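You operate a simulated robot arm through the tools that you are given. There is no shell and no other tool. Be economical: measure what you need, move in short steps, check, and stop when the job is done.

Carry out the task below with a simulated two-armed robot. There is one attempt and no reset: what you move stays moved.

Task
Get the torch out, try it and leave it handy on top of the rack.
Fine: drawer with a dark knob, shut after; hold the torch on the table while you slide its switch on, then off again. Where these are worked on the way, their far stop is far enough and under half their travel is too little: drawer with a dark knob, switch on the torch.
Where things are to end (x, y in the base frame): torch within 60 mm of [910, 140].

The check looks at the end state, three seconds after you hand in, the way a careful person would. Anything else that was tipped, shoved, dropped, spilled or broken makes it a failure.

Robot
Two 7-joint arms with two-finger parallel grippers on one trunk, on a base that drives. Base frame: it is fixed to the floor where the robot stands at the start and does not move with it; the origin is under the middle of the robot, x ahead of it, y to its left, z up. Units: mm, degrees, N and s.
The left shoulder is at the start at [70, 134, 976], the right one opposite. With the tool pointing down near the work surface each hand reaches from about 100 to 640 mm from the robot's upright axis, wherever it stands, measured 20 degrees to its own side. Places, roughly: drawer with a dark knob [1000, 0, 700]; switch on the torch [1100, 100, 700]; top of the table rack [1100, 200, 1200]; top of the work table [1100, -400, 800]. Payload 1.57 kg a hand.
Tool frame (each hand has its own): the origin (TCP) lies between the finger pads and is the grasp point; the fingertips stand 30 mm ahead of it; z points along the fingers, y is the line along which they close. The gripper opens to 80 mm. The fingers are 17 mm wide and 12 mm thick; the gripper's body (40 by 82 mm) begins 80 mm behind the TCP.
Orientation is that of the tool frame in the base frame, as a unit quaternion [x, y, z, w]. With the fingers straight down and closing along the base's y, the tool's x points along the base's -x, its y along +y and its z along -z.

Tools
- The arms move only by the tool step_arm. It takes "left_commands", "right_commands" or both (then of equal length, played together; a hand with none holds still); each is a list of rows, each an object (a shift or turn left out is 0, a gripper value left out holds the last) with "slide": the shift along the tool's x, y, z in mm, a list of three; "turn": the turn, a rotation vector about the tool's x, y, z in degrees, a list of three; "hand": the opening, from 0 (shut) to 1 (fully open). In form: [{"slide": [x, y, z], "turn": [wx, wy, wz], "hand": hand}, ...]. A call has 1 to 12 rows; each row shifts and turns the commanded pose from where the row before left it, along the tool's axes as they then stand. A row lasts 0.2 s, in which the tool goes at most 50 mm and 8.6 degrees; a call with a longer step from one row to the next is refused whole, and so is a gripper value outside its range. A pose out of reach is approached as far as the arm can. The call stops where the force on the tool passes 50 N (or 10 N more than at its start, if that is more) or the arm is blocked; 0.2 s more then pass. The fingers move at their own pace (about 153 mm/s each) and stop on an object; they squeeze with about 24 N. The grip force told is the motor's: it shows also when the fingers shut on nothing. Time passes only in rows, and 0.2 s behind the last, so rows that do not move let the fingers close. It gives the time, the measured TCP pose, the force on the tool (base axes), the opening and the grip force at its end, in the units of the frame above (readings bear some noise), with the torque about the TCP (base axes, N m) and any sound that the robot's microphone picked up.
- Cameras (640 x 400 px; columns grow to the right, rows downward): "scene" is now at [138.8, -1.8, 1204.4]; the picture's right is [-0.03, -1.00, 0.00], its down [-0.58, 0.02, -0.81] and it looks along [0.81, -0.03, -0.58] (base axes); focal length 214 px, centre (320, 200). "left" rides on the left gripper at [72, 7, -122] in its tool frame; the picture's right is [-0.09, 1.00, 0.00], its down [-0.84, -0.08, -0.54] and it looks along [-0.54, -0.05, 0.84] (tool axes); focal length 238 px, centre (320, 200). "right" rides on the right gripper at [72, -7, -122] in its tool frame; the picture's right is [0.09, 1.00, 0.00], its down [-0.84, 0.08, -0.54] and it looks along [-0.54, 0.05, 0.84] (tool axes); focal length 238 px, centre (320, 200). There is no depth. A picture from a camera that has moved, and an enlarged one, comes with that camera's place and axes in the base frame and with its lens.
- grab_frame(camera): a new picture of that camera. No time passes.
- lift_body(by): slides the trunk up (or, below 0, down) by that many mm; the arms and the scene camera ride with it, the base frame stays. It gives what a move gives, with no picture.
- steer(legs): drives the robot by 1 to 6 legs, each [ahead, left, turn to the left] in mm, mm and degrees, along the robot's own axes; the way and the turn of a leg run together, so that a leg with both is an arc; at most 1500 mm and 180 degrees a leg. The arms and the cameras ride along, it lands a little off, and it stops where it bumps. It gives what a move gives.
- aim_head(pan, tilt): turns the head with the scene camera to pan (to the left, within 86 degrees either way) and tilt (down, from -29 to 69), counted from straight ahead of the robot. It gives what a move gives.
- inspect(camera, box): a new picture of the part [left, top, right, bottom] of that camera's present view, enlarged. No time passes.
- close_job(): hands the job in; it is judged then, once.

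Go step by step. Nothing tells you exact positions but the pictures and the camera data: compare them with the known pose of the tool, close in by small moves and look again before you grip or let go. The budget is 120 turns and 88 pictures, counting those below and the enlarged ones. Unless the task says otherwise, let go and move clear before handing in, and close with one line.

The tools are called after "Call:" as a command line: name --argument value ..., lists and objects as JSON in quotes. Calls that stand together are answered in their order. step_arm: Moves the arms, as the interface text tells. Its arguments: {"type":"object","properties":{"left_commands":{"type":"array"},"right_commands":{"type":"array"}},"required":[]} The other tools are called the same way: lift_body (by) slides the trunk up or down; steer (legs) drives the base; aim_head (pan, tilt) turns the head that bears the scene camera; grab_frame (camera) takes a picture; inspect (camera, box) takes an enlarged picture of a part of a camera's view; close_job () hands the job in.

At the start:

```text
clock: 0.0
left_ee_pos: [497.6, 223.5, 999.9]
left_tcp_rot: [-0.001, 1.0, 0.0, 0.0]
left_wrist_force: [0.2, 0.4, 0.2]
left_ft_torque: [-0.01, -0.02, -0.01]
left_gripper_width: 79.8
left_grip_force: 0.0
right_ee_pos: [425.7, -145.5, 1000.1]
right_tcp_rot: [0.0, 1.0, 0.0, 0.0]
right_wrist_force: [-0.6, 0.5, -0.9]
right_ft_torque: [-0.05, 0.01, -0.01]
right_gripper_width: 80.0
right_grip_force: 0.1
trunk travel left (down, up): [-550.0, 390.0]
robot x, y, heading: [3.1, 4.0, 0.2]
head pan, tilt: [-1.9, 35.6]
```

scene: 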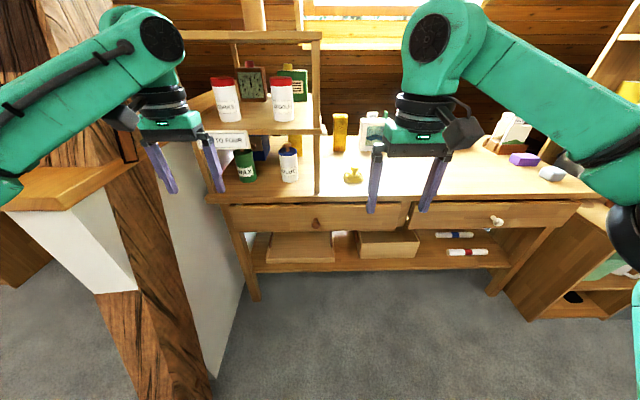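
right: 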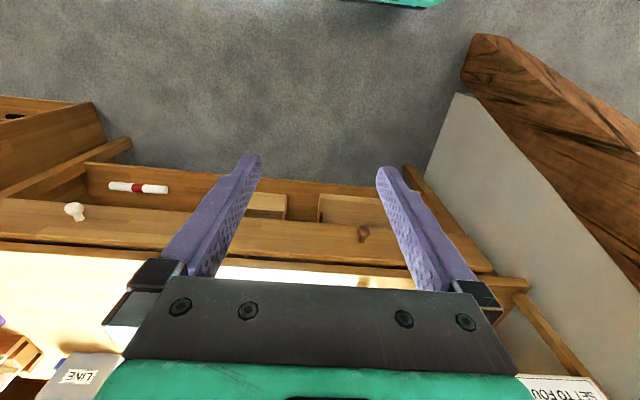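
left: 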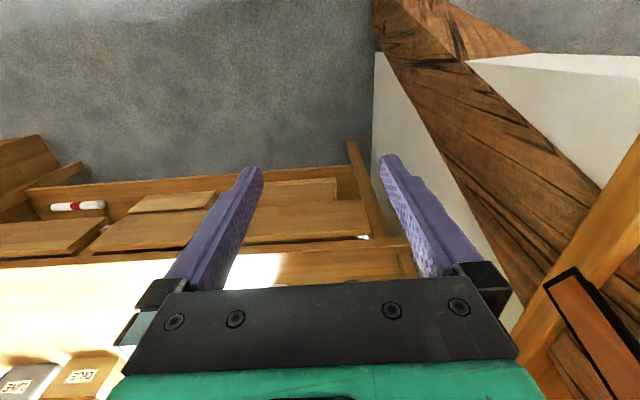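

I see a work table with a dark-knobbed drawer on the left, a light-knobbed one on the right, and a rack at the left on the table. I'll look closer at the rack and the drawers.

Call:
inspect --camera "scene" --box '[180, 20, 340, 120]'

Call:
inspect --camera "scene" --box '[200, 120, 440, 270]'

```text
4.00 times, centred on (260, 70) of scene
camera zoom: at [138.8, -1.8, 1204.4], right [-0.03, -1.0, 0.0], down [-0.58, 0.02, -0.81], along [0.81, -0.03, -0.58], focal length 858 px, centre (560, 720)
```

zoom: 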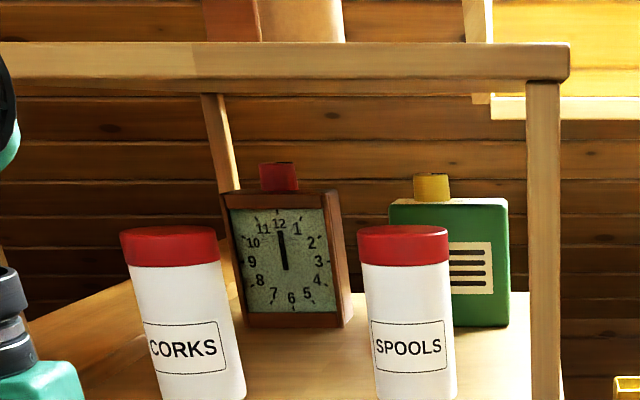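

```text
2.67 times, centred on (320, 195) of scene
camera zoom: at [138.8, -1.8, 1204.4], right [-0.03, -1.0, 0.0], down [-0.58, 0.02, -0.81], along [0.81, -0.03, -0.58], focal length 572 px, centre (320, 213)
```

zoom: 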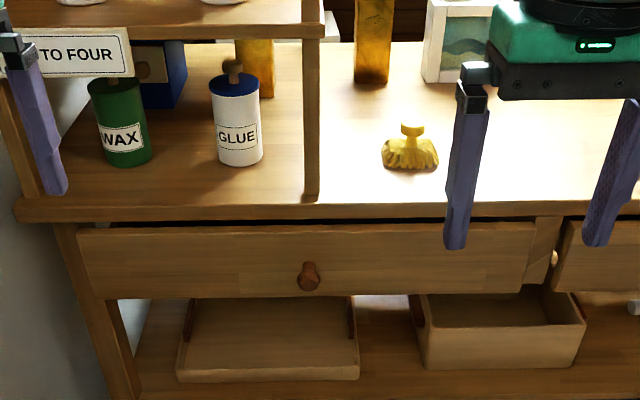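

The parallax between scene and right camera puts the dark knob near [729, -9, 675], and the rack top around z 1230. I'll raise the trunk to look at the rack top.

Call:
lift_body --by 385

Call:
grab_frame --camera "scene"

```text
clock: 3.7
left_ee_pos: [496.4, 224.5, 1385.1]
left_tcp_rot: [-0.001, 1.0, 0.001, 0.001]
left_wrist_force: [0.5, 0.2, 0.2]
left_ft_torque: [0.02, -0.01, -0.04]
left_gripper_width: 79.9
left_grip_force: 0.1
right_ee_pos: [426.3, -145.2, 1384.8]
right_tcp_rot: [0.0, 1.0, 0.0, -0.001]
right_wrist_force: [0.8, 0.4, 0.5]
right_ft_torque: [0.01, -0.03, -0.03]
right_gripper_width: 79.8
right_grip_force: 0.1
trunk travel left (down, up): [-935.0, 5.0]
robot x, y, heading: [-1.2, 2.3, 0.1]
head pan, tilt: [-1.9, 35.6]
```

```text
82 pictures are left
camera scene: at [138.9, -1.8, 1589.3], right [-0.03, -1.0, 0.0], down [-0.58, 0.02, -0.81], along [0.81, -0.03, -0.58], focal length 214 px, centre (320, 200)
```

scene: 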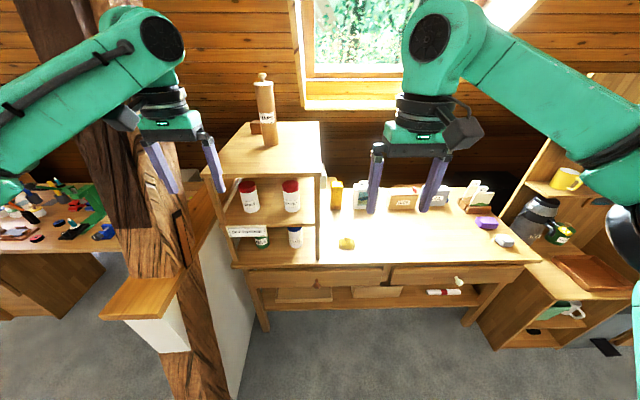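

Call:
inspect --camera "scene" --box '[190, 60, 350, 160]'

Call:
inspect --camera "scene" --box '[200, 170, 440, 320]'

```text
4.00 times, centred on (270, 110) of scene
camera zoom: at [138.9, -1.8, 1589.3], right [-0.03, -1.0, 0.0], down [-0.58, 0.02, -0.81], along [0.81, -0.03, -0.58], focal length 858 px, centre (520, 560)
```

zoom: 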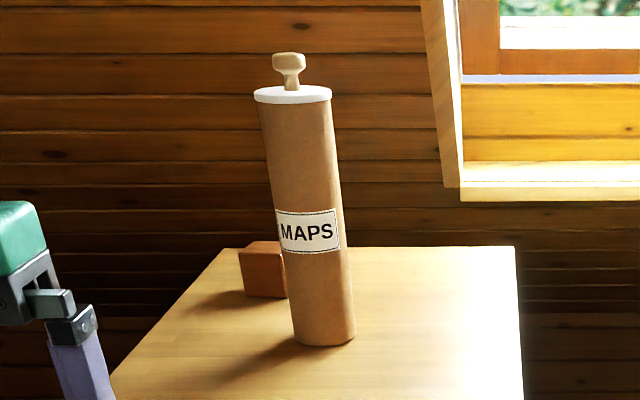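

```text
2.67 times, centred on (320, 245) of scene
camera zoom: at [138.9, -1.8, 1589.3], right [-0.03, -1.0, 0.0], down [-0.58, 0.02, -0.81], along [0.81, -0.03, -0.58], focal length 572 px, centre (320, 80)
```

zoom: 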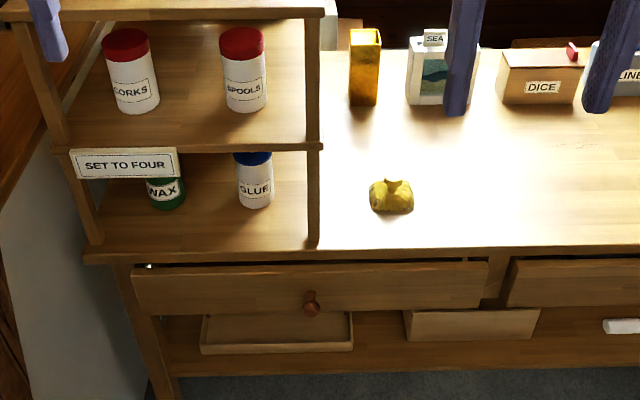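

The rack top lies near z 1234, with a MAPS tube well behind the target spot. The table top is near z 756 with its front edge at about x 783. I'll lower the trunk and drive part of the way in.

Call:
lift_body --by -385

Call:
steer --legs '[[150, -60, 0]]'

Call:
aim_head --pan 0 --tilt 55

Call:
grab_frame --camera "scene"

```text
clock: 7.4
left_ee_pos: [497.7, 225.6, 999.7]
left_tcp_rot: [0.0, 1.0, 0.0, 0.0]
left_wrist_force: [0.6, -0.8, -0.1]
left_ft_torque: [-0.01, -0.01, 0.03]
left_gripper_width: 79.7
left_grip_force: 0.1
right_ee_pos: [425.6, -144.9, 1000.5]
right_tcp_rot: [0.0, 1.0, 0.0, 0.0]
right_wrist_force: [-0.5, 0.6, 0.2]
right_ft_torque: [0.0, -0.05, 0.02]
right_gripper_width: 79.8
right_grip_force: 0.1
trunk travel left (down, up): [-550.0, 390.0]
robot x, y, heading: [-1.1, -0.3, -0.1]
head pan, tilt: [-1.9, 35.6]
```

```text
clock: 8.8
left_ee_pos: [642.3, 163.1, 1000.4]
left_tcp_rot: [0.0, 1.0, 0.0, 0.0]
left_wrist_force: [-0.2, 0.5, 0.1]
left_ft_torque: [0.01, 0.01, 0.03]
left_gripper_width: 80.1
left_grip_force: 0.1
right_ee_pos: [568.4, -207.0, 999.4]
right_tcp_rot: [0.001, 1.0, 0.0, 0.001]
right_wrist_force: [0.3, -0.4, -0.4]
right_ft_torque: [0.02, 0.04, -0.01]
right_gripper_width: 80.1
right_grip_force: 0.0
trunk travel left (down, up): [-550.0, 390.0]
robot x, y, heading: [141.8, -61.6, 0.0]
head pan, tilt: [-1.9, 35.6]
```

```text
clock: 9.7
left_ee_pos: [642.3, 163.3, 999.8]
left_tcp_rot: [0.0, 1.0, 0.001, 0.0]
left_wrist_force: [0.5, -0.7, 0.2]
left_ft_torque: [-0.02, 0.01, -0.04]
left_gripper_width: 79.9
left_grip_force: 0.0
right_ee_pos: [568.5, -206.1, 999.7]
right_tcp_rot: [0.002, 1.0, -0.001, 0.0]
right_wrist_force: [1.0, -0.2, -0.2]
right_ft_torque: [0.06, -0.03, 0.01]
right_gripper_width: 80.2
right_grip_force: 0.0
trunk travel left (down, up): [-550.0, 390.0]
robot x, y, heading: [143.2, -60.7, 0.1]
head pan, tilt: [0.0, 55.0]
```

```text
79 pictures are left
camera scene: at [266.7, -59.8, 1177.1], right [0.0, -1.0, 0.0], down [-0.82, 0.0, -0.57], along [0.57, 0.0, -0.82], focal length 214 px, centre (320, 200)
```

scene: 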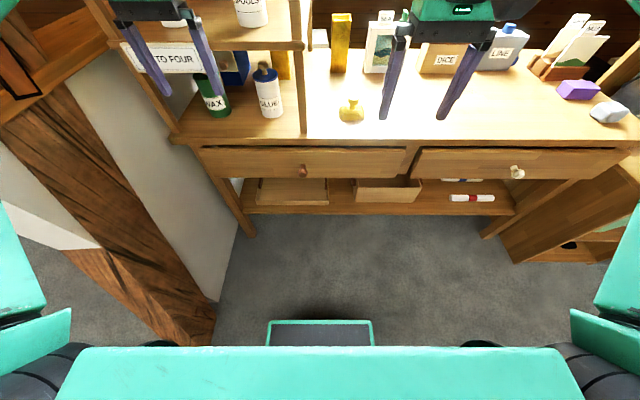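

The knob again triangulates to about [729, -6, 668]. I'll bring the right hand above and before it, tilted 30° forward.

Call:
step_arm --right_commands '[{"turn": [0, -7.5, 0]}, {"turn": [0, -7.5, 0]}, {"turn": [0, -7.5, 0]}, {"turn": [0, -7.5, 0]}, {"slide": [3.35, 24.9, 33.4]}, {"slide": [3.35, 24.9, 33.4]}, {"slide": [3.35, 24.9, 33.4]}, {"slide": [3.35, 24.9, 33.4]}, {"slide": [3.35, 24.9, 33.4]}, {"slide": [3.35, 24.9, 33.4]}, {"slide": [3.35, 24.9, 33.4]}, {"slide": [3.35, 24.9, 33.4]}]'

Call:
inspect --camera "scene" --box '[240, 100, 400, 200]'

Call:
grab_frame --camera "right"

```text
clock: 12.2
left_ee_pos: [642.4, 163.1, 999.8]
left_tcp_rot: [0.001, 1.0, -0.001, -0.001]
left_wrist_force: [0.9, 1.1, 0.6]
left_ft_torque: [-0.01, 0.0, 0.01]
left_gripper_width: 80.1
left_grip_force: 0.1
right_ee_pos: [679.1, -9.7, 755.1]
right_tcp_rot: [0.002, 0.966, -0.002, 0.259]
right_wrist_force: [-0.1, -1.0, 0.2]
right_ft_torque: [0.02, -0.02, -0.01]
right_gripper_width: 80.4
right_grip_force: 0.1
trunk travel left (down, up): [-550.0, 390.0]
robot x, y, heading: [143.7, -61.9, -0.4]
head pan, tilt: [0.0, 55.0]
```

```text
4.00 times, centred on (320, 150) of scene
camera zoom: at [267.6, -58.9, 1177.0], right [0.0, -1.0, 0.0], down [-0.82, 0.0, -0.57], along [0.57, 0.0, -0.82], focal length 858 px, centre (320, 400)
```

zoom: 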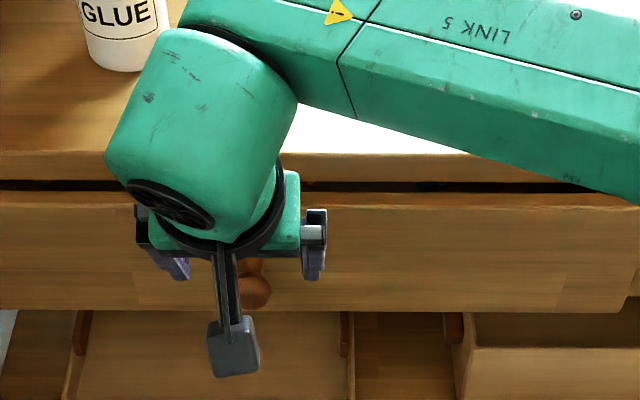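

```text
77 pictures are left
camera right: at [555.4, -14.4, 824.2], right [-0.08, 1.0, -0.05], down [0.45, 0.08, 0.89], along [0.89, 0.05, -0.46], focal length 238 px, centre (320, 200)
```

right: 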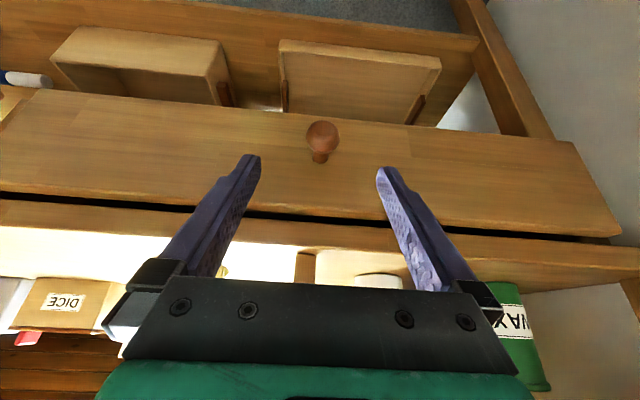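

The knob head sits at about [725, -7, 669] between the fingers' line. Advancing along the tool and gripping.

Call:
step_arm --right_commands '[{"slide": [0.5, 0.5, 24.5]}, {"slide": [0.5, 0.5, 24.5]}, {"slide": [0.5, 0.5, 24.5]}, {"slide": [0.5, 0.5, 24.5]}, {"hand": 0}, {"hand": 0}, {"hand": 0}]'

Call:
grab_frame --camera "right"

```text
clock: 13.8
left_ee_pos: [641.6, 163.7, 999.3]
left_tcp_rot: [0.001, 1.0, 0.0, 0.0]
left_wrist_force: [-0.3, 0.3, -0.6]
left_ft_torque: [0.0, 0.02, 0.02]
left_gripper_width: 80.1
left_grip_force: 0.0
right_ee_pos: [726.8, -6.2, 666.1]
right_tcp_rot: [0.001, 0.966, 0.0, 0.258]
right_wrist_force: [0.1, 0.8, -3.4]
right_ft_torque: [0.2, -0.27, -0.2]
right_gripper_width: 33.7
right_grip_force: 41.8
trunk travel left (down, up): [-550.0, 390.0]
robot x, y, heading: [145.1, -54.0, 0.2]
head pan, tilt: [0.0, 55.0]
```

```text
76 pictures are left
camera right: at [604.5, -11.8, 736.2], right [-0.08, 1.0, -0.05], down [0.45, 0.08, 0.89], along [0.89, 0.05, -0.46], focal length 238 px, centre (320, 200)
```

right: 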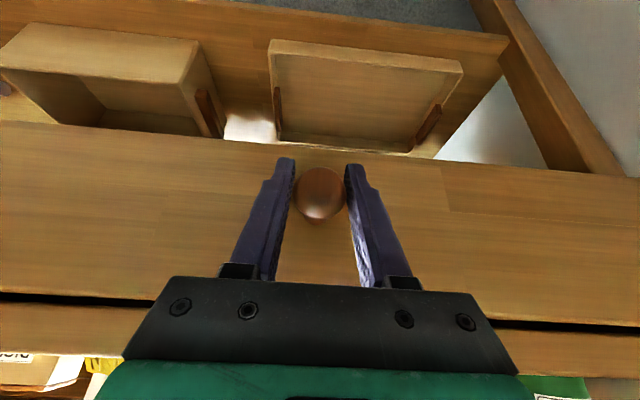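

The knob is gripped. I pull straight back towards the robot.

Call:
step_arm --right_commands '[{"slide": [13, 0, -7.5]}, {"slide": [17.3, 0, -10]}, {"slide": [17.3, 0, -10]}, {"slide": [17.3, 0, -10]}, {"slide": [17.3, 0, -10]}, {"slide": [17.3, 0, -10]}, {"slide": [17.3, 0, -10]}, {"slide": [17.3, 0, -10]}, {"slide": [17.3, 0, -10]}, {"slide": [17.3, 0, -10]}, {"slide": [17.3, 0, -10]}]'

Call:
grab_frame --camera "scene"

```text
clock: 16.2
left_ee_pos: [645.5, 162.3, 998.0]
left_tcp_rot: [0.001, 1.0, -0.002, -0.002]
left_wrist_force: [0.4, 0.2, -0.7]
left_ft_torque: [-0.01, 0.05, 0.01]
left_gripper_width: 80.4
left_grip_force: 0.0
right_ee_pos: [512.8, -5.0, 667.0]
right_tcp_rot: [0.0, 0.967, -0.002, 0.254]
right_wrist_force: [-1.9, -2.3, -42.3]
right_ft_torque: [0.05, 0.39, 0.09]
right_gripper_width: 33.7
right_grip_force: 41.8
trunk travel left (down, up): [-550.0, 390.0]
robot x, y, heading: [145.1, -58.6, -0.0]
head pan, tilt: [0.0, 55.0]
```

```text
75 pictures are left
camera scene: at [271.0, -59.4, 1176.2], right [0.0, -1.0, 0.0], down [-0.82, 0.0, -0.57], along [0.57, 0.0, -0.82], focal length 214 px, centre (320, 200)
```

scene: 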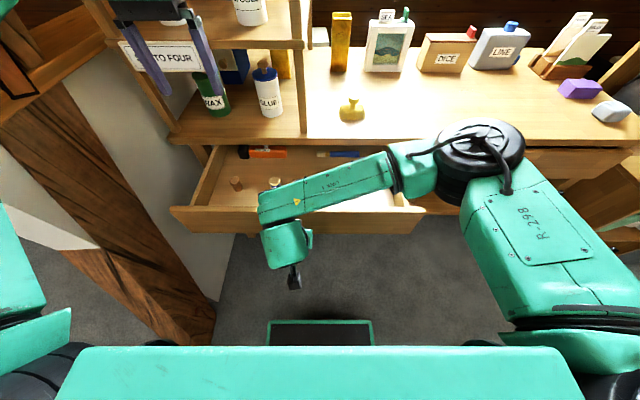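

The drawer is about 214 mm open with an orange object and others inside. I'll pull on gently to see if there is more travel.

Call:
step_arm --right_commands '[{"slide": [8.7, 0, -5]}, {"slide": [8.7, 0, -5]}, {"slide": [8.7, 0, -5]}, {"slide": [8.7, 0, -5]}]'

```text
clock: 17.2
left_ee_pos: [645.2, 163.5, 997.3]
left_tcp_rot: [0.001, 1.0, -0.001, -0.001]
left_wrist_force: [-0.4, -0.1, -1.2]
left_ft_torque: [-0.02, -0.02, -0.02]
left_gripper_width: 80.0
left_grip_force: 0.0
right_ee_pos: [472.2, -4.3, 666.3]
right_tcp_rot: [-0.001, 0.967, 0.0, 0.255]
right_wrist_force: [-1.6, 6.1, -42.4]
right_ft_torque: [-0.03, -0.06, 0.13]
right_gripper_width: 33.7
right_grip_force: 41.8
trunk travel left (down, up): [-550.0, 390.0]
robot x, y, heading: [142.9, -62.4, -0.2]
head pan, tilt: [0.0, 55.0]
```

Still sliding; I continue to look for the stop.

Call:
step_arm --right_commands '[{"slide": [8.7, 0, -5]}, {"slide": [8.7, 0, -5]}, {"slide": [8.7, 0, -5]}, {"slide": [8.7, 0, -5]}, {"slide": [8.7, 0, -5]}, {"slide": [8.7, 0, -5]}]'

Call:
grab_frame --camera "scene"

```text
clock: 18.6
left_ee_pos: [645.1, 162.8, 998.4]
left_tcp_rot: [0.001, 1.0, -0.001, -0.002]
left_wrist_force: [0.4, -0.2, -0.1]
left_ft_torque: [0.01, 0.01, 0.01]
left_gripper_width: 79.9
left_grip_force: 0.1
right_ee_pos: [417.7, -3.1, 668.5]
right_tcp_rot: [0.007, 0.966, -0.002, 0.26]
right_wrist_force: [-1.8, -0.9, -33.7]
right_ft_torque: [-0.14, 0.74, 0.15]
right_gripper_width: 33.7
right_grip_force: 41.3
trunk travel left (down, up): [-550.0, 390.0]
robot x, y, heading: [141.7, -62.7, -0.2]
head pan, tilt: [0.0, 55.0]
```

```text
74 pictures are left
camera scene: at [269.8, -59.4, 1176.6], right [0.0, -1.0, 0.0], down [-0.82, 0.0, -0.57], along [0.57, 0.0, -0.82], focal length 214 px, centre (320, 200)
```

scene: 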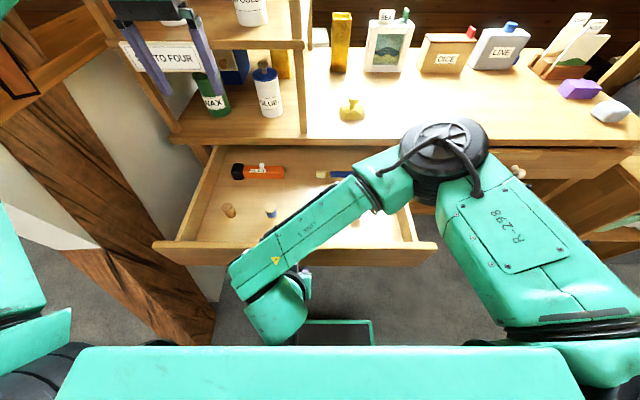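

Torch (orange/black) is visible in the open drawer. One more short pull to test for the stop.

Call:
step_arm --right_commands '[{"slide": [8.7, 0, -5]}, {"slide": [8.7, 0, -5]}, {"slide": [8.7, 0, -5]}, {"slide": [8.7, 0, -5]}]'

```text
clock: 19.5
left_ee_pos: [642.3, 167.5, 999.1]
left_tcp_rot: [0.0, 1.0, 0.0, 0.0]
left_wrist_force: [0.0, -0.4, 0.6]
left_ft_torque: [0.06, 0.03, -0.01]
left_gripper_width: 80.0
left_grip_force: 0.1
right_ee_pos: [420.3, -3.8, 670.2]
right_tcp_rot: [0.057, 0.961, 0.003, 0.27]
right_wrist_force: [-0.7, 24.0, -18.5]
right_ft_torque: [0.43, 0.83, 0.35]
right_gripper_width: 34.1
right_grip_force: 41.3
trunk travel left (down, up): [-550.0, 390.0]
robot x, y, heading: [143.0, -59.8, 0.2]
head pan, tilt: [0.0, 55.0]
stopped in row 4 (right hand): the force on the tool passed its limit (the readings are from after the stop); the commanded pose is now the measured one
```

That is the far stop (about 307 mm). Release the knob and lift the right hand away to its own side.

Call:
step_arm --right_commands '[{"hand": 1}, {"hand": 1}, {"slide": [0, 0, -25]}, {"slide": [0, 0, -25]}, {"slide": [-12, -20, -22]}, {"slide": [-12, -30, -22]}, {"slide": [-12, -35, -22]}, {"slide": [-12, -35, -22]}, {"slide": [-12, -35, -22]}, {"slide": [-12, -35, -22]}, {"slide": [-12, -35, -22]}, {"slide": [-12, -35, -22]}]'

Call:
grab_frame --camera "scene"

Call:
inspect --camera "scene" --box '[200, 130, 360, 230]'

Call:
grab_frame --camera "left"

```text
clock: 20.9
left_ee_pos: [641.5, 163.6, 1000.3]
left_tcp_rot: [0.0, 1.0, 0.0, 0.001]
left_wrist_force: [-0.1, 0.0, 1.0]
left_ft_torque: [0.01, -0.01, -0.03]
left_gripper_width: 79.7
left_grip_force: 0.2
right_ee_pos: [425.8, -40.9, 768.3]
right_tcp_rot: [0.134, 0.949, 0.001, 0.286]
right_wrist_force: [-0.3, 0.3, 0.4]
right_ft_torque: [-0.01, 0.01, -0.02]
right_gripper_width: 80.0
right_grip_force: 0.0
trunk travel left (down, up): [-550.0, 390.0]
robot x, y, heading: [141.4, -60.0, 0.0]
head pan, tilt: [0.0, 55.0]
stopped in row 7 (right hand): the arm was blocked; the commanded pose is now the measured one
```

```text
73 pictures are left
camera scene: at [266.8, -59.7, 1177.0], right [0.0, -1.0, 0.0], down [-0.82, 0.0, -0.57], along [0.57, 0.0, -0.82], focal length 214 px, centre (320, 200)
```

scene: 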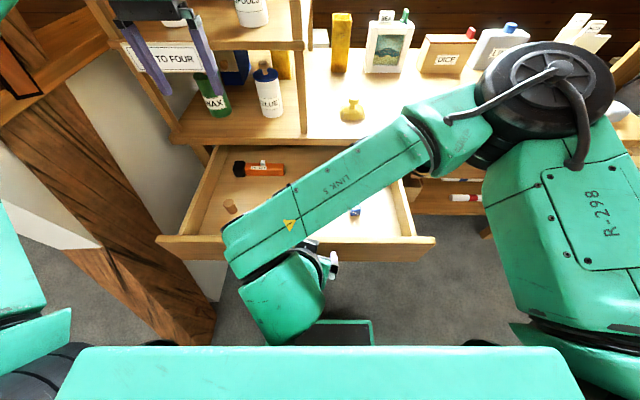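

```text
4.00 times, centred on (280, 180) of scene
camera zoom: at [266.8, -59.7, 1177.0], right [0.0, -1.0, 0.0], down [-0.82, 0.0, -0.57], along [0.57, 0.0, -0.82], focal length 858 px, centre (480, 280)
```

zoom: 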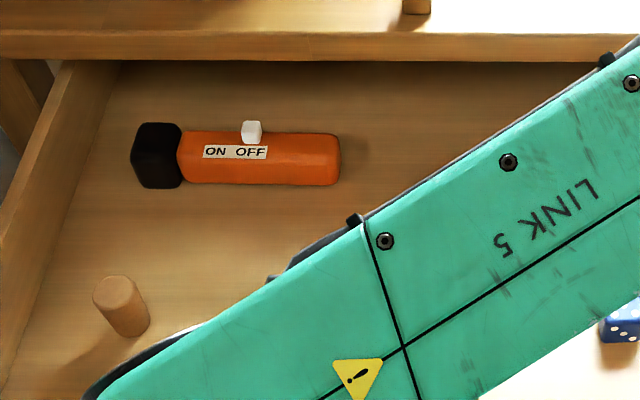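

```text
71 pictures are left
camera left: at [569.3, 169.4, 1122.3], right [0.09, 1.0, 0.0], down [0.84, -0.08, 0.54], along [0.54, -0.05, -0.84], focal length 238 px, centre (320, 200)
```

left: 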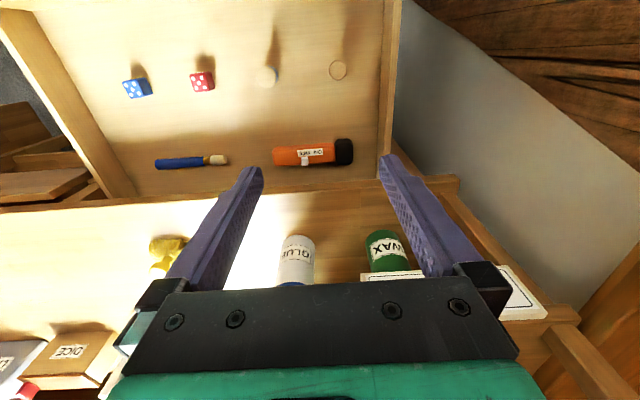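

Torch lies along y near [752, 121, 657], black head to the left, with its slider on OFF. I'll move the right arm up out of the way and look at the torch closely from the left camera.

Call:
step_arm --right_commands '[{"slide": [-29, -16.6, -22.7]}, {"slide": [-29, -16.6, -22.7]}, {"slide": [-29, -16.6, -22.7]}, {"slide": [-29, -16.6, -22.7]}, {"slide": [-29, -16.6, -22.7]}, {"slide": [-29, -16.6, -22.7]}]'

Call:
inspect --camera "left" --box '[240, 110, 400, 210]'

Call:
grab_frame --camera "scene"

```text
clock: 22.3
left_ee_pos: [641.6, 164.6, 999.9]
left_tcp_rot: [0.0, 1.0, 0.0, 0.0]
left_wrist_force: [0.2, -0.4, 1.2]
left_ft_torque: [0.0, 0.0, -0.03]
left_gripper_width: 80.1
left_grip_force: 0.1
right_ee_pos: [461.8, -173.1, 969.3]
right_tcp_rot: [0.133, 0.949, 0.0, 0.286]
right_wrist_force: [-0.3, 0.1, -0.4]
right_ft_torque: [0.04, 0.0, 0.03]
right_gripper_width: 80.2
right_grip_force: 0.0
trunk travel left (down, up): [-550.0, 390.0]
robot x, y, heading: [140.6, -58.8, -0.1]
head pan, tilt: [0.0, 55.0]
```

```text
4.00 times, centred on (320, 160) of left
camera zoom: at [569.0, 169.3, 1122.4], right [0.09, 1.0, 0.0], down [0.84, -0.08, 0.54], along [0.54, -0.05, -0.84], focal length 953 px, centre (320, 360)
```

zoom: 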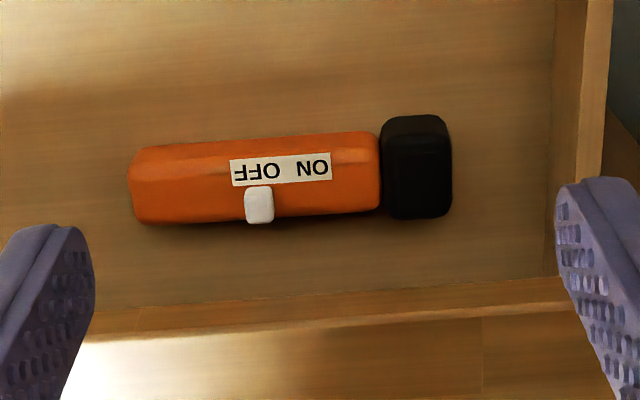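

```text
69 pictures are left
camera scene: at [266.5, -59.9, 1177.1], right [0.0, -1.0, 0.0], down [-0.82, 0.0, -0.57], along [0.57, 0.0, -0.82], focal length 214 px, centre (320, 200)
```

scene: 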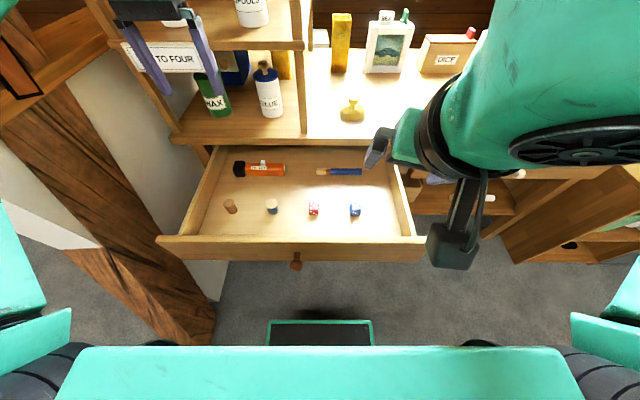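

The slider stands on the torch's top at about y 122, OFF now, ON lies towards the black head (+y). The torch body spans y 60–220 near x 752. I'll turn the left hand so its fingers close along x.

Call:
step_arm --left_commands '[{"turn": [0, 0, 8.2]}, {"turn": [0, 0, 8.2]}, {"turn": [0, 0, 8.2]}, {"turn": [0, 0, 8.2]}, {"turn": [0, 0, 8.2]}, {"turn": [0, 0, 8.2]}, {"turn": [0, 0, 8.2]}, {"turn": [0, 0, 8.2]}, {"turn": [0, 0, 8.2]}, {"turn": [0, 0, 8.2]}, {"turn": [0, 0, 8.0]}]'

```text
clock: 24.7
left_ee_pos: [641.2, 164.7, 999.4]
left_tcp_rot: [0.709, 0.706, 0.0, 0.0]
left_wrist_force: [0.2, 0.1, -0.7]
left_ft_torque: [0.01, 0.0, 0.03]
left_gripper_width: 79.9
left_grip_force: 0.1
right_ee_pos: [461.8, -172.3, 969.0]
right_tcp_rot: [0.134, 0.948, -0.001, 0.288]
right_wrist_force: [-0.1, 0.2, 0.1]
right_ft_torque: [-0.03, -0.06, -0.02]
right_gripper_width: 79.7
right_grip_force: 0.0
trunk travel left (down, up): [-550.0, 390.0]
robot x, y, heading: [146.8, -55.7, 0.0]
head pan, tilt: [0.0, 55.0]
```

Orientation is right. Now lean the hand 15° back so it clears the table edge, and go to a hover point above the torch.

Call:
step_arm --left_commands '[{"turn": [-7.5, 0, 0], "hand": 0.75}, {"turn": [-7.5, 0, 0]}, {"slide": [-4.5, 3.2, 35.2]}, {"slide": [-4.5, 3.2, 35.2]}, {"slide": [-4.5, 3.2, 35.2]}, {"slide": [-4.5, 3.2, 35.2]}, {"slide": [-4.5, 3.2, 35.2]}, {"slide": [-4.5, 3.2, 35.2]}, {}]'

Call:
grab_frame --camera "left"

Call:
inspect --camera "scene" --box '[180, 60, 340, 220]'

```text
clock: 26.7
left_ee_pos: [716.3, 138.5, 799.2]
left_tcp_rot: [0.701, 0.701, 0.092, 0.093]
left_wrist_force: [-0.6, 0.6, -0.3]
left_ft_torque: [0.04, -0.02, -0.04]
left_gripper_width: 60.0
left_grip_force: 0.2
right_ee_pos: [461.8, -172.6, 967.7]
right_tcp_rot: [0.132, 0.949, 0.0, 0.288]
right_wrist_force: [0.0, -1.3, 0.7]
right_ft_torque: [0.02, -0.03, -0.01]
right_gripper_width: 79.9
right_grip_force: 0.1
trunk travel left (down, up): [-550.0, 390.0]
robot x, y, heading: [144.2, -62.5, -0.3]
head pan, tilt: [0.0, 55.0]
```

```text
68 pictures are left
camera left: at [691.5, 208.7, 919.3], right [0.96, -0.09, 0.26], down [-0.22, -0.84, 0.5], along [0.17, -0.54, -0.82], focal length 238 px, centre (320, 200)
```

left: 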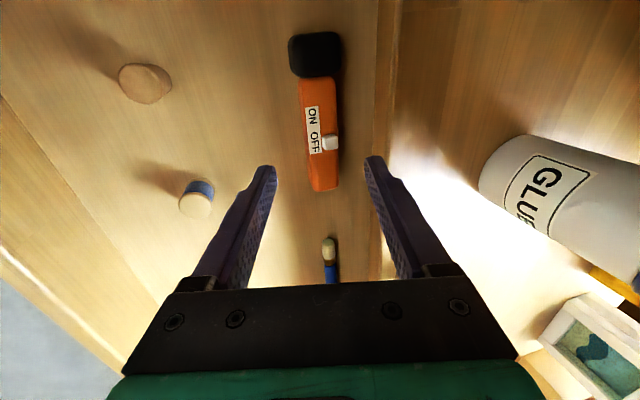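

```text
2.50 times, centred on (260, 140) of scene
camera zoom: at [266.3, -58.9, 1177.1], right [0.0, -1.0, 0.0], down [-0.82, 0.0, -0.57], along [0.57, 0.0, -0.82], focal length 536 px, centre (470, 350)
```

zoom: 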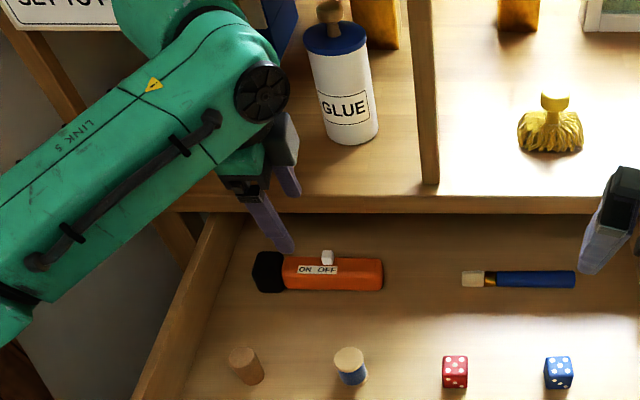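

The torch lines up between the finger planes. Descending along the tool.

Call:
step_arm --left_commands '[{"slide": [0, 0, 25]}, {"slide": [0, 0, 25]}, {"slide": [0, 0, 25]}, {"slide": [0, 0, 20]}]'

Call:
grab_frame --camera "left"

Call:
inspect --camera "scene" --box '[200, 100, 320, 200]'

```text
clock: 27.7
left_ee_pos: [741.4, 138.6, 710.4]
left_tcp_rot: [0.701, 0.701, 0.092, 0.092]
left_wrist_force: [-0.8, -0.4, -0.9]
left_ft_torque: [-0.01, 0.02, -0.03]
left_gripper_width: 59.0
left_grip_force: 0.0
right_ee_pos: [461.9, -172.4, 967.9]
right_tcp_rot: [0.132, 0.949, 0.001, 0.287]
right_wrist_force: [0.1, 0.6, 0.1]
right_ft_torque: [-0.03, -0.01, 0.02]
right_gripper_width: 79.9
right_grip_force: 0.1
trunk travel left (down, up): [-550.0, 390.0]
robot x, y, heading: [141.2, -59.8, -0.2]
head pan, tilt: [0.0, 55.0]
```

```text
66 pictures are left
camera left: at [715.8, 208.5, 830.1], right [0.96, -0.09, 0.26], down [-0.21, -0.84, 0.5], along [0.17, -0.54, -0.82], focal length 238 px, centre (320, 200)
```

left: 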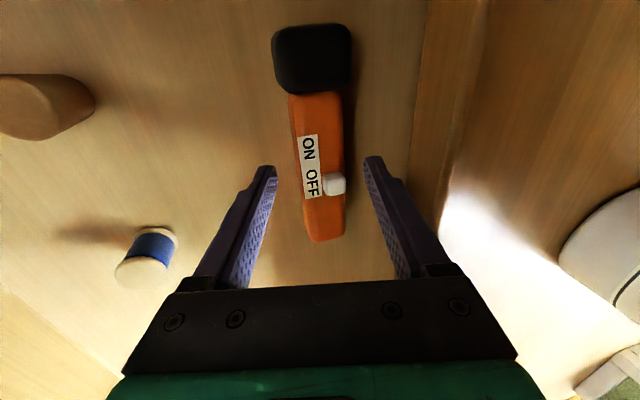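

```text
4.00 times, centred on (260, 150) of scene
camera zoom: at [266.9, -59.0, 1177.0], right [0.0, -1.0, 0.0], down [-0.82, 0.0, -0.57], along [0.57, 0.0, -0.82], focal length 858 px, centre (560, 400)
```

zoom: 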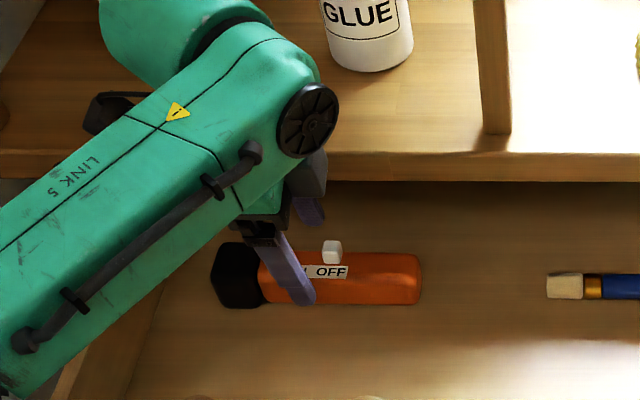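

Torch is centred between the fingers. Last 25 mm, then grip.

Call:
step_arm --left_commands '[{"slide": [0, 0, 10]}, {"slide": [0, 0, 8]}, {"slide": [0, 0, 7]}, {"hand": 0}, {"hand": 0}, {"hand": 0}]'

Call:
grab_frame --camera "left"

```text
clock: 29.1
left_ee_pos: [745.0, 135.8, 684.8]
left_tcp_rot: [0.7, 0.702, 0.093, 0.092]
left_wrist_force: [1.0, 0.8, 4.7]
left_ft_torque: [0.2, 0.02, -0.12]
left_gripper_width: 39.5
left_grip_force: 24.3
right_ee_pos: [462.9, -173.4, 967.7]
right_tcp_rot: [0.134, 0.949, 0.0, 0.287]
right_wrist_force: [1.0, 0.0, 0.4]
right_ft_torque: [0.0, -0.01, -0.02]
right_gripper_width: 79.8
right_grip_force: 0.0
trunk travel left (down, up): [-550.0, 390.0]
robot x, y, heading: [143.4, -60.7, -0.1]
head pan, tilt: [0.0, 55.0]
```

```text
64 pictures are left
camera left: at [720.7, 207.8, 805.1], right [0.96, -0.09, 0.26], down [-0.22, -0.84, 0.5], along [0.17, -0.54, -0.82], focal length 238 px, centre (320, 200)
```

left: 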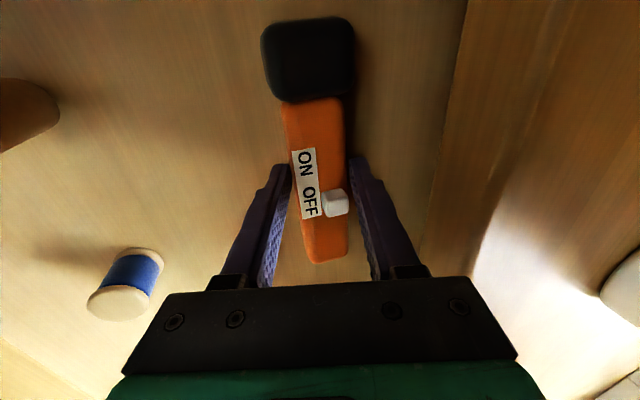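

Gripped at 39.5 mm. Lift back along the tool and check that it comes along.

Call:
step_arm --left_commands '[{"slide": [0, 0, -15]}, {"slide": [0, 0, -25]}, {"slide": [0, 0, -25]}, {"slide": [0, 0, -35]}, {"slide": [0, 0, -40]}, {"slide": [0, 0, -40]}, {"slide": [0, 0, -40]}]'

Call:
grab_frame --camera "left"

Call:
grab_frame --camera "scene"

```text
clock: 30.7
left_ee_pos: [687.7, 137.0, 896.4]
left_tcp_rot: [0.701, 0.701, 0.093, 0.092]
left_wrist_force: [0.4, 0.1, -2.2]
left_ft_torque: [-0.04, 0.01, 0.0]
left_gripper_width: 36.1
left_grip_force: 24.0
right_ee_pos: [460.8, -172.1, 967.8]
right_tcp_rot: [0.134, 0.949, 0.0, 0.286]
right_wrist_force: [0.1, 0.0, 0.9]
right_ft_torque: [-0.01, 0.0, -0.03]
right_gripper_width: 80.0
right_grip_force: 0.0
trunk travel left (down, up): [-550.0, 390.0]
robot x, y, heading: [143.3, -60.0, -0.0]
head pan, tilt: [0.0, 55.0]
```

```text
63 pictures are left
camera left: at [663.0, 208.4, 1015.9], right [0.96, -0.09, 0.26], down [-0.21, -0.84, 0.5], along [0.17, -0.54, -0.82], focal length 238 px, centre (320, 200)
```

left: 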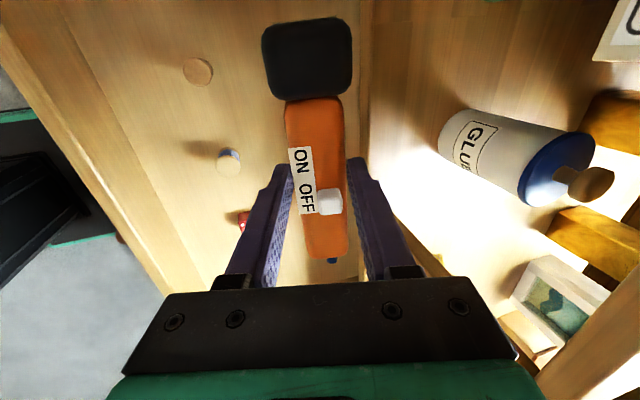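

```text
62 pictures are left
camera scene: at [266.1, -59.0, 1177.1], right [0.0, -1.0, 0.0], down [-0.82, 0.0, -0.57], along [0.57, 0.0, -0.82], focal length 214 px, centre (320, 200)
```

scene: 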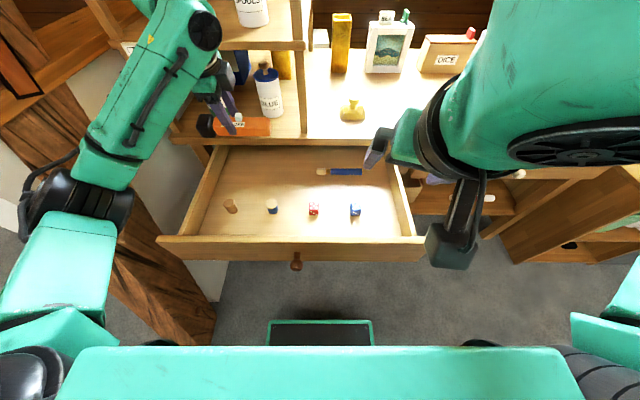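

The torch is firmly held. Now the right hand (fingers closed) goes in front of the drawer face beside the knob, to push it shut.

Call:
step_arm --right_commands '[{"turn": [-2, 1.8, -7.45], "hand": 0}, {"turn": [-2, 1.8, -7.45], "hand": 0}, {"slide": [21.3, 20.3, 16.2]}, {"slide": [21.3, 20.3, 16.2]}, {"slide": [21.3, 20.3, 16.2]}, {"slide": [21.3, 20.3, 16.2]}, {"slide": [21.3, 20.3, 16.2]}, {"slide": [17, 20.3, 18.7]}]'

Call:
grab_frame --camera "right"

```text
clock: 32.2
left_ee_pos: [689.5, 138.7, 894.9]
left_tcp_rot: [0.701, 0.701, 0.091, 0.092]
left_wrist_force: [-1.1, -0.7, -2.2]
left_ft_torque: [-0.03, 0.01, -0.01]
left_gripper_width: 36.3
left_grip_force: 24.1
right_ee_pos: [420.8, -85.3, 865.6]
right_tcp_rot: [0.004, 0.965, -0.001, 0.262]
right_wrist_force: [0.9, 0.5, 0.6]
right_ft_torque: [-0.04, 0.06, -0.09]
right_gripper_width: 0.1
right_grip_force: 20.9
trunk travel left (down, up): [-550.0, 390.0]
robot x, y, heading: [143.8, -60.2, -0.2]
head pan, tilt: [0.0, 55.0]
stopped in row 7 (right hand): the force on the tool passed its limit (the readings are from after the stop); the commanded pose is now the measured one
```

```text
61 pictures are left
camera right: at [297.8, -88.9, 935.7], right [-0.07, 1.0, -0.05], down [0.45, 0.07, 0.89], along [0.89, 0.04, -0.45], focal length 238 px, centre (320, 200)
```

right: 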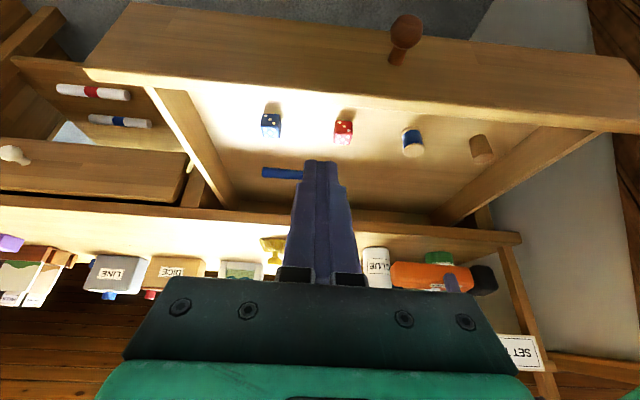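

The hand is too near my own trunk. I'll drive back 150 mm to get room.

Call:
steer --legs '[[-150, 0, 0]]'

Call:
grab_frame --camera "scene"

```text
clock: 33.6
left_ee_pos: [536.5, 137.9, 896.0]
left_tcp_rot: [0.701, 0.701, 0.093, 0.093]
left_wrist_force: [-0.1, -0.8, -1.1]
left_ft_torque: [-0.04, 0.01, 0.0]
left_gripper_width: 35.8
left_grip_force: 23.3
right_ee_pos: [267.7, -84.4, 866.0]
right_tcp_rot: [0.003, 0.965, -0.001, 0.264]
right_wrist_force: [2.4, 1.2, 0.3]
right_ft_torque: [-0.06, 0.32, -0.07]
right_gripper_width: 0.0
right_grip_force: 21.1
trunk travel left (down, up): [-550.0, 390.0]
robot x, y, heading: [-7.4, -56.8, -0.2]
head pan, tilt: [0.0, 55.0]
```

```text
60 pictures are left
camera scene: at [114.6, -58.6, 1177.0], right [0.0, -1.0, 0.0], down [-0.82, 0.0, -0.57], along [0.57, 0.0, -0.82], focal length 214 px, centre (320, 200)
```

scene: 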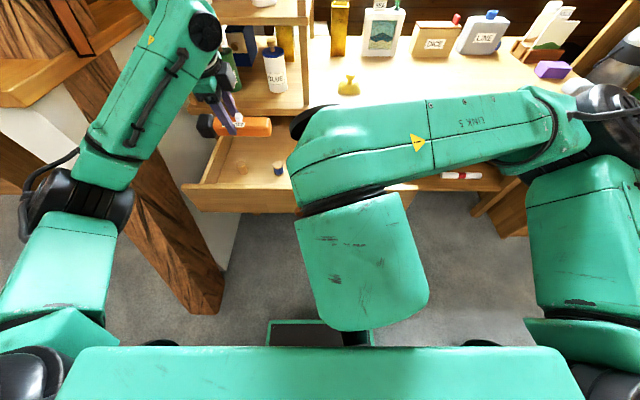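

Call:
step_arm --right_commands '[{"slide": [-23.2, 8.5, 20.9]}, {"slide": [-23.2, 8.5, 20.9]}, {"slide": [-23.2, 8.5, 20.9]}, {"slide": [-23.2, 8.5, 20.9]}, {"slide": [13.8, 0, 27.8]}, {"slide": [13.8, 0, 27.8]}, {"slide": [13.8, 0, 27.8]}, {"slide": [13.8, 0, 27.8]}, {"slide": [13.8, 0, 27.8]}]'

Call:
grab_frame --camera "right"

```text
clock: 35.6
left_ee_pos: [536.7, 137.6, 894.9]
left_tcp_rot: [0.701, 0.702, 0.092, 0.092]
left_wrist_force: [0.3, 0.4, -1.8]
left_ft_torque: [0.01, 0.02, -0.01]
left_gripper_width: 36.0
left_grip_force: 24.5
right_ee_pos: [400.6, -51.2, 682.7]
right_tcp_rot: [0.003, 0.965, -0.002, 0.262]
right_wrist_force: [0.5, 0.0, -0.3]
right_ft_torque: [0.0, -0.04, 0.01]
right_gripper_width: 0.3
right_grip_force: 20.8
trunk travel left (down, up): [-550.0, 390.0]
robot x, y, heading: [-6.4, -54.8, -0.2]
head pan, tilt: [0.0, 55.0]
```

```text
59 pictures are left
camera right: at [278.5, -56.1, 752.0], right [-0.07, 1.0, -0.05], down [0.45, 0.07, 0.89], along [0.89, 0.04, -0.45], focal length 238 px, centre (320, 200)
```

right: 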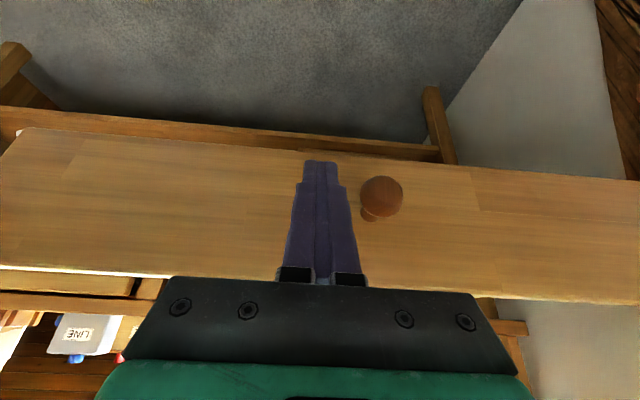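

Fingers stand before the drawer face beside the knob. Pushing forward.

Call:
step_arm --right_commands '[{"slide": [-14, 0, 8.1]}, {"slide": [-17.3, 0, 10]}, {"slide": [-17.3, 0, 10]}, {"slide": [-17.3, 0, 10]}, {"slide": [-17.3, 0, 10]}, {"slide": [-17.3, 0, 10]}, {"slide": [-17.3, 0, 10]}, {"slide": [-17.3, 0, 10]}, {"slide": [-17.3, 0, 10]}, {"slide": [-17.3, 0, 10]}]'

Call:
steer --legs '[[100, 0, 0]]'

Call:
grab_frame --camera "scene"

```text
clock: 37.8
left_ee_pos: [538.3, 137.8, 894.9]
left_tcp_rot: [0.7, 0.702, 0.091, 0.091]
left_wrist_force: [0.7, 0.1, -0.9]
left_ft_torque: [-0.02, 0.0, 0.0]
left_gripper_width: 35.5
left_grip_force: 24.1
right_ee_pos: [598.0, -54.9, 687.2]
right_tcp_rot: [0.003, 0.965, -0.001, 0.262]
right_wrist_force: [0.3, -0.2, 0.2]
right_ft_torque: [0.01, 0.0, -0.01]
right_gripper_width: 0.3
right_grip_force: 21.2
trunk travel left (down, up): [-550.0, 390.0]
robot x, y, heading: [-8.7, -63.1, -0.2]
head pan, tilt: [0.0, 55.0]
```

```text
clock: 39.0
left_ee_pos: [638.9, 139.8, 893.7]
left_tcp_rot: [0.699, 0.703, 0.092, 0.091]
left_wrist_force: [0.1, 0.0, -2.1]
left_ft_torque: [0.04, 0.04, 0.03]
left_gripper_width: 35.8
left_grip_force: 23.6
right_ee_pos: [701.5, -52.0, 687.4]
right_tcp_rot: [0.001, 0.965, 0.0, 0.263]
right_wrist_force: [-0.1, 0.8, 0.2]
right_ft_torque: [-0.07, -0.01, 0.02]
right_gripper_width: 0.0
right_grip_force: 21.5
trunk travel left (down, up): [-550.0, 390.0]
robot x, y, heading: [92.6, -59.5, -0.1]
head pan, tilt: [0.0, 55.0]
```

```text
58 pictures are left
camera scene: at [218.6, -57.9, 1176.9], right [0.0, -1.0, 0.0], down [-0.82, 0.0, -0.57], along [0.57, 0.0, -0.82], focal length 214 px, centre (320, 200)
```

scene: 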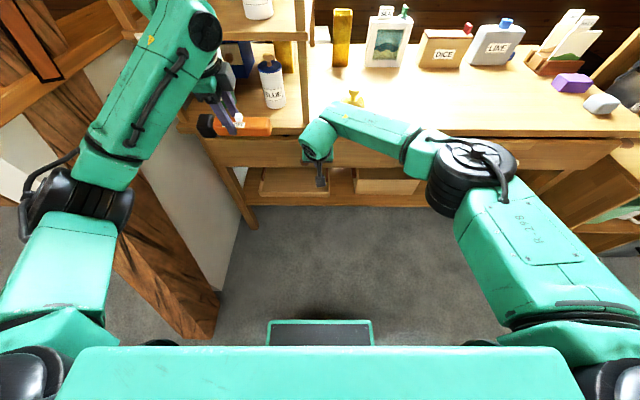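

Nearly shut. I push on gently till it meets the stop.

Call:
step_arm --right_commands '[{"slide": [-8.7, 0, 5]}, {"slide": [-8.7, 0, 5]}, {"slide": [-8.7, 0, 5]}, {"slide": [-5.2, 0, 3]}, {"slide": [-5.2, 0, 3]}, {"slide": [-5.2, 0, 3]}, {"slide": [-5.2, 0, 3]}]'

Call:
inspect --camera "scene" --box '[180, 100, 420, 220]'

Call:
grab_frame --camera "right"

```text
clock: 40.4
left_ee_pos: [633.5, 140.3, 896.1]
left_tcp_rot: [0.699, 0.703, 0.094, 0.093]
left_wrist_force: [0.0, 0.1, -1.7]
left_ft_torque: [-0.04, 0.03, 0.01]
left_gripper_width: 36.0
left_grip_force: 24.2
right_ee_pos: [736.9, -49.2, 685.3]
right_tcp_rot: [0.001, 0.968, -0.001, 0.252]
right_wrist_force: [-20.8, -2.7, 9.5]
right_ft_torque: [-0.04, 0.27, -0.06]
right_gripper_width: 0.0
right_grip_force: 21.2
trunk travel left (down, up): [-550.0, 390.0]
robot x, y, heading: [92.3, -60.1, 0.3]
head pan, tilt: [0.0, 55.0]
stopped in row 7 (right hand): the force on the tool passed its limit (the readings are from after the stop); the commanded pose is now the measured one
```

```text
2.67 times, centred on (300, 160) of scene
camera zoom: at [211.7, -58.5, 1177.8], right [0.0, -1.0, 0.0], down [-0.82, 0.0, -0.58], along [0.58, 0.0, -0.82], focal length 572 px, centre (373, 307)
```

zoom: 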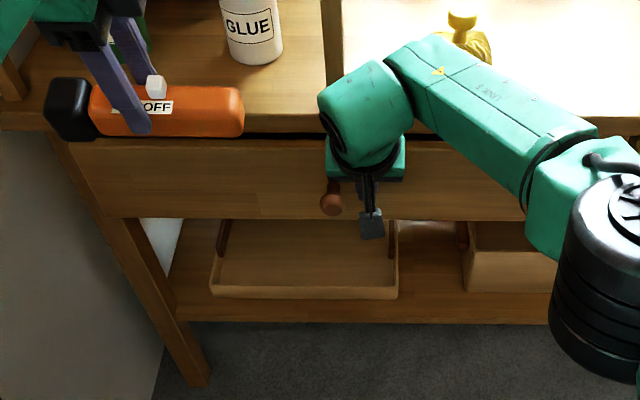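

```text
56 pictures are left
camera right: at [615.8, -54.7, 757.5], right [-0.08, 1.0, -0.05], down [0.47, 0.08, 0.88], along [0.88, 0.05, -0.47], focal length 238 px, centre (320, 200)
```

right: 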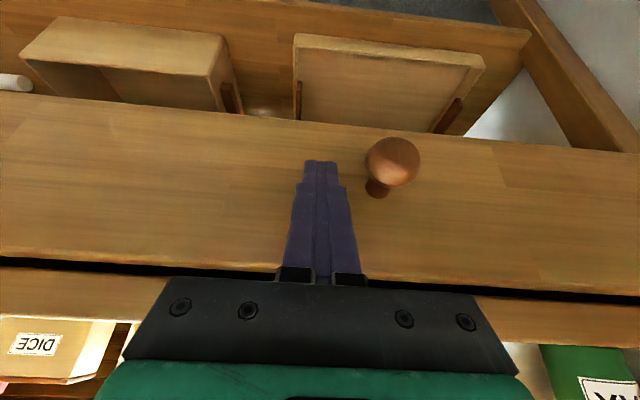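

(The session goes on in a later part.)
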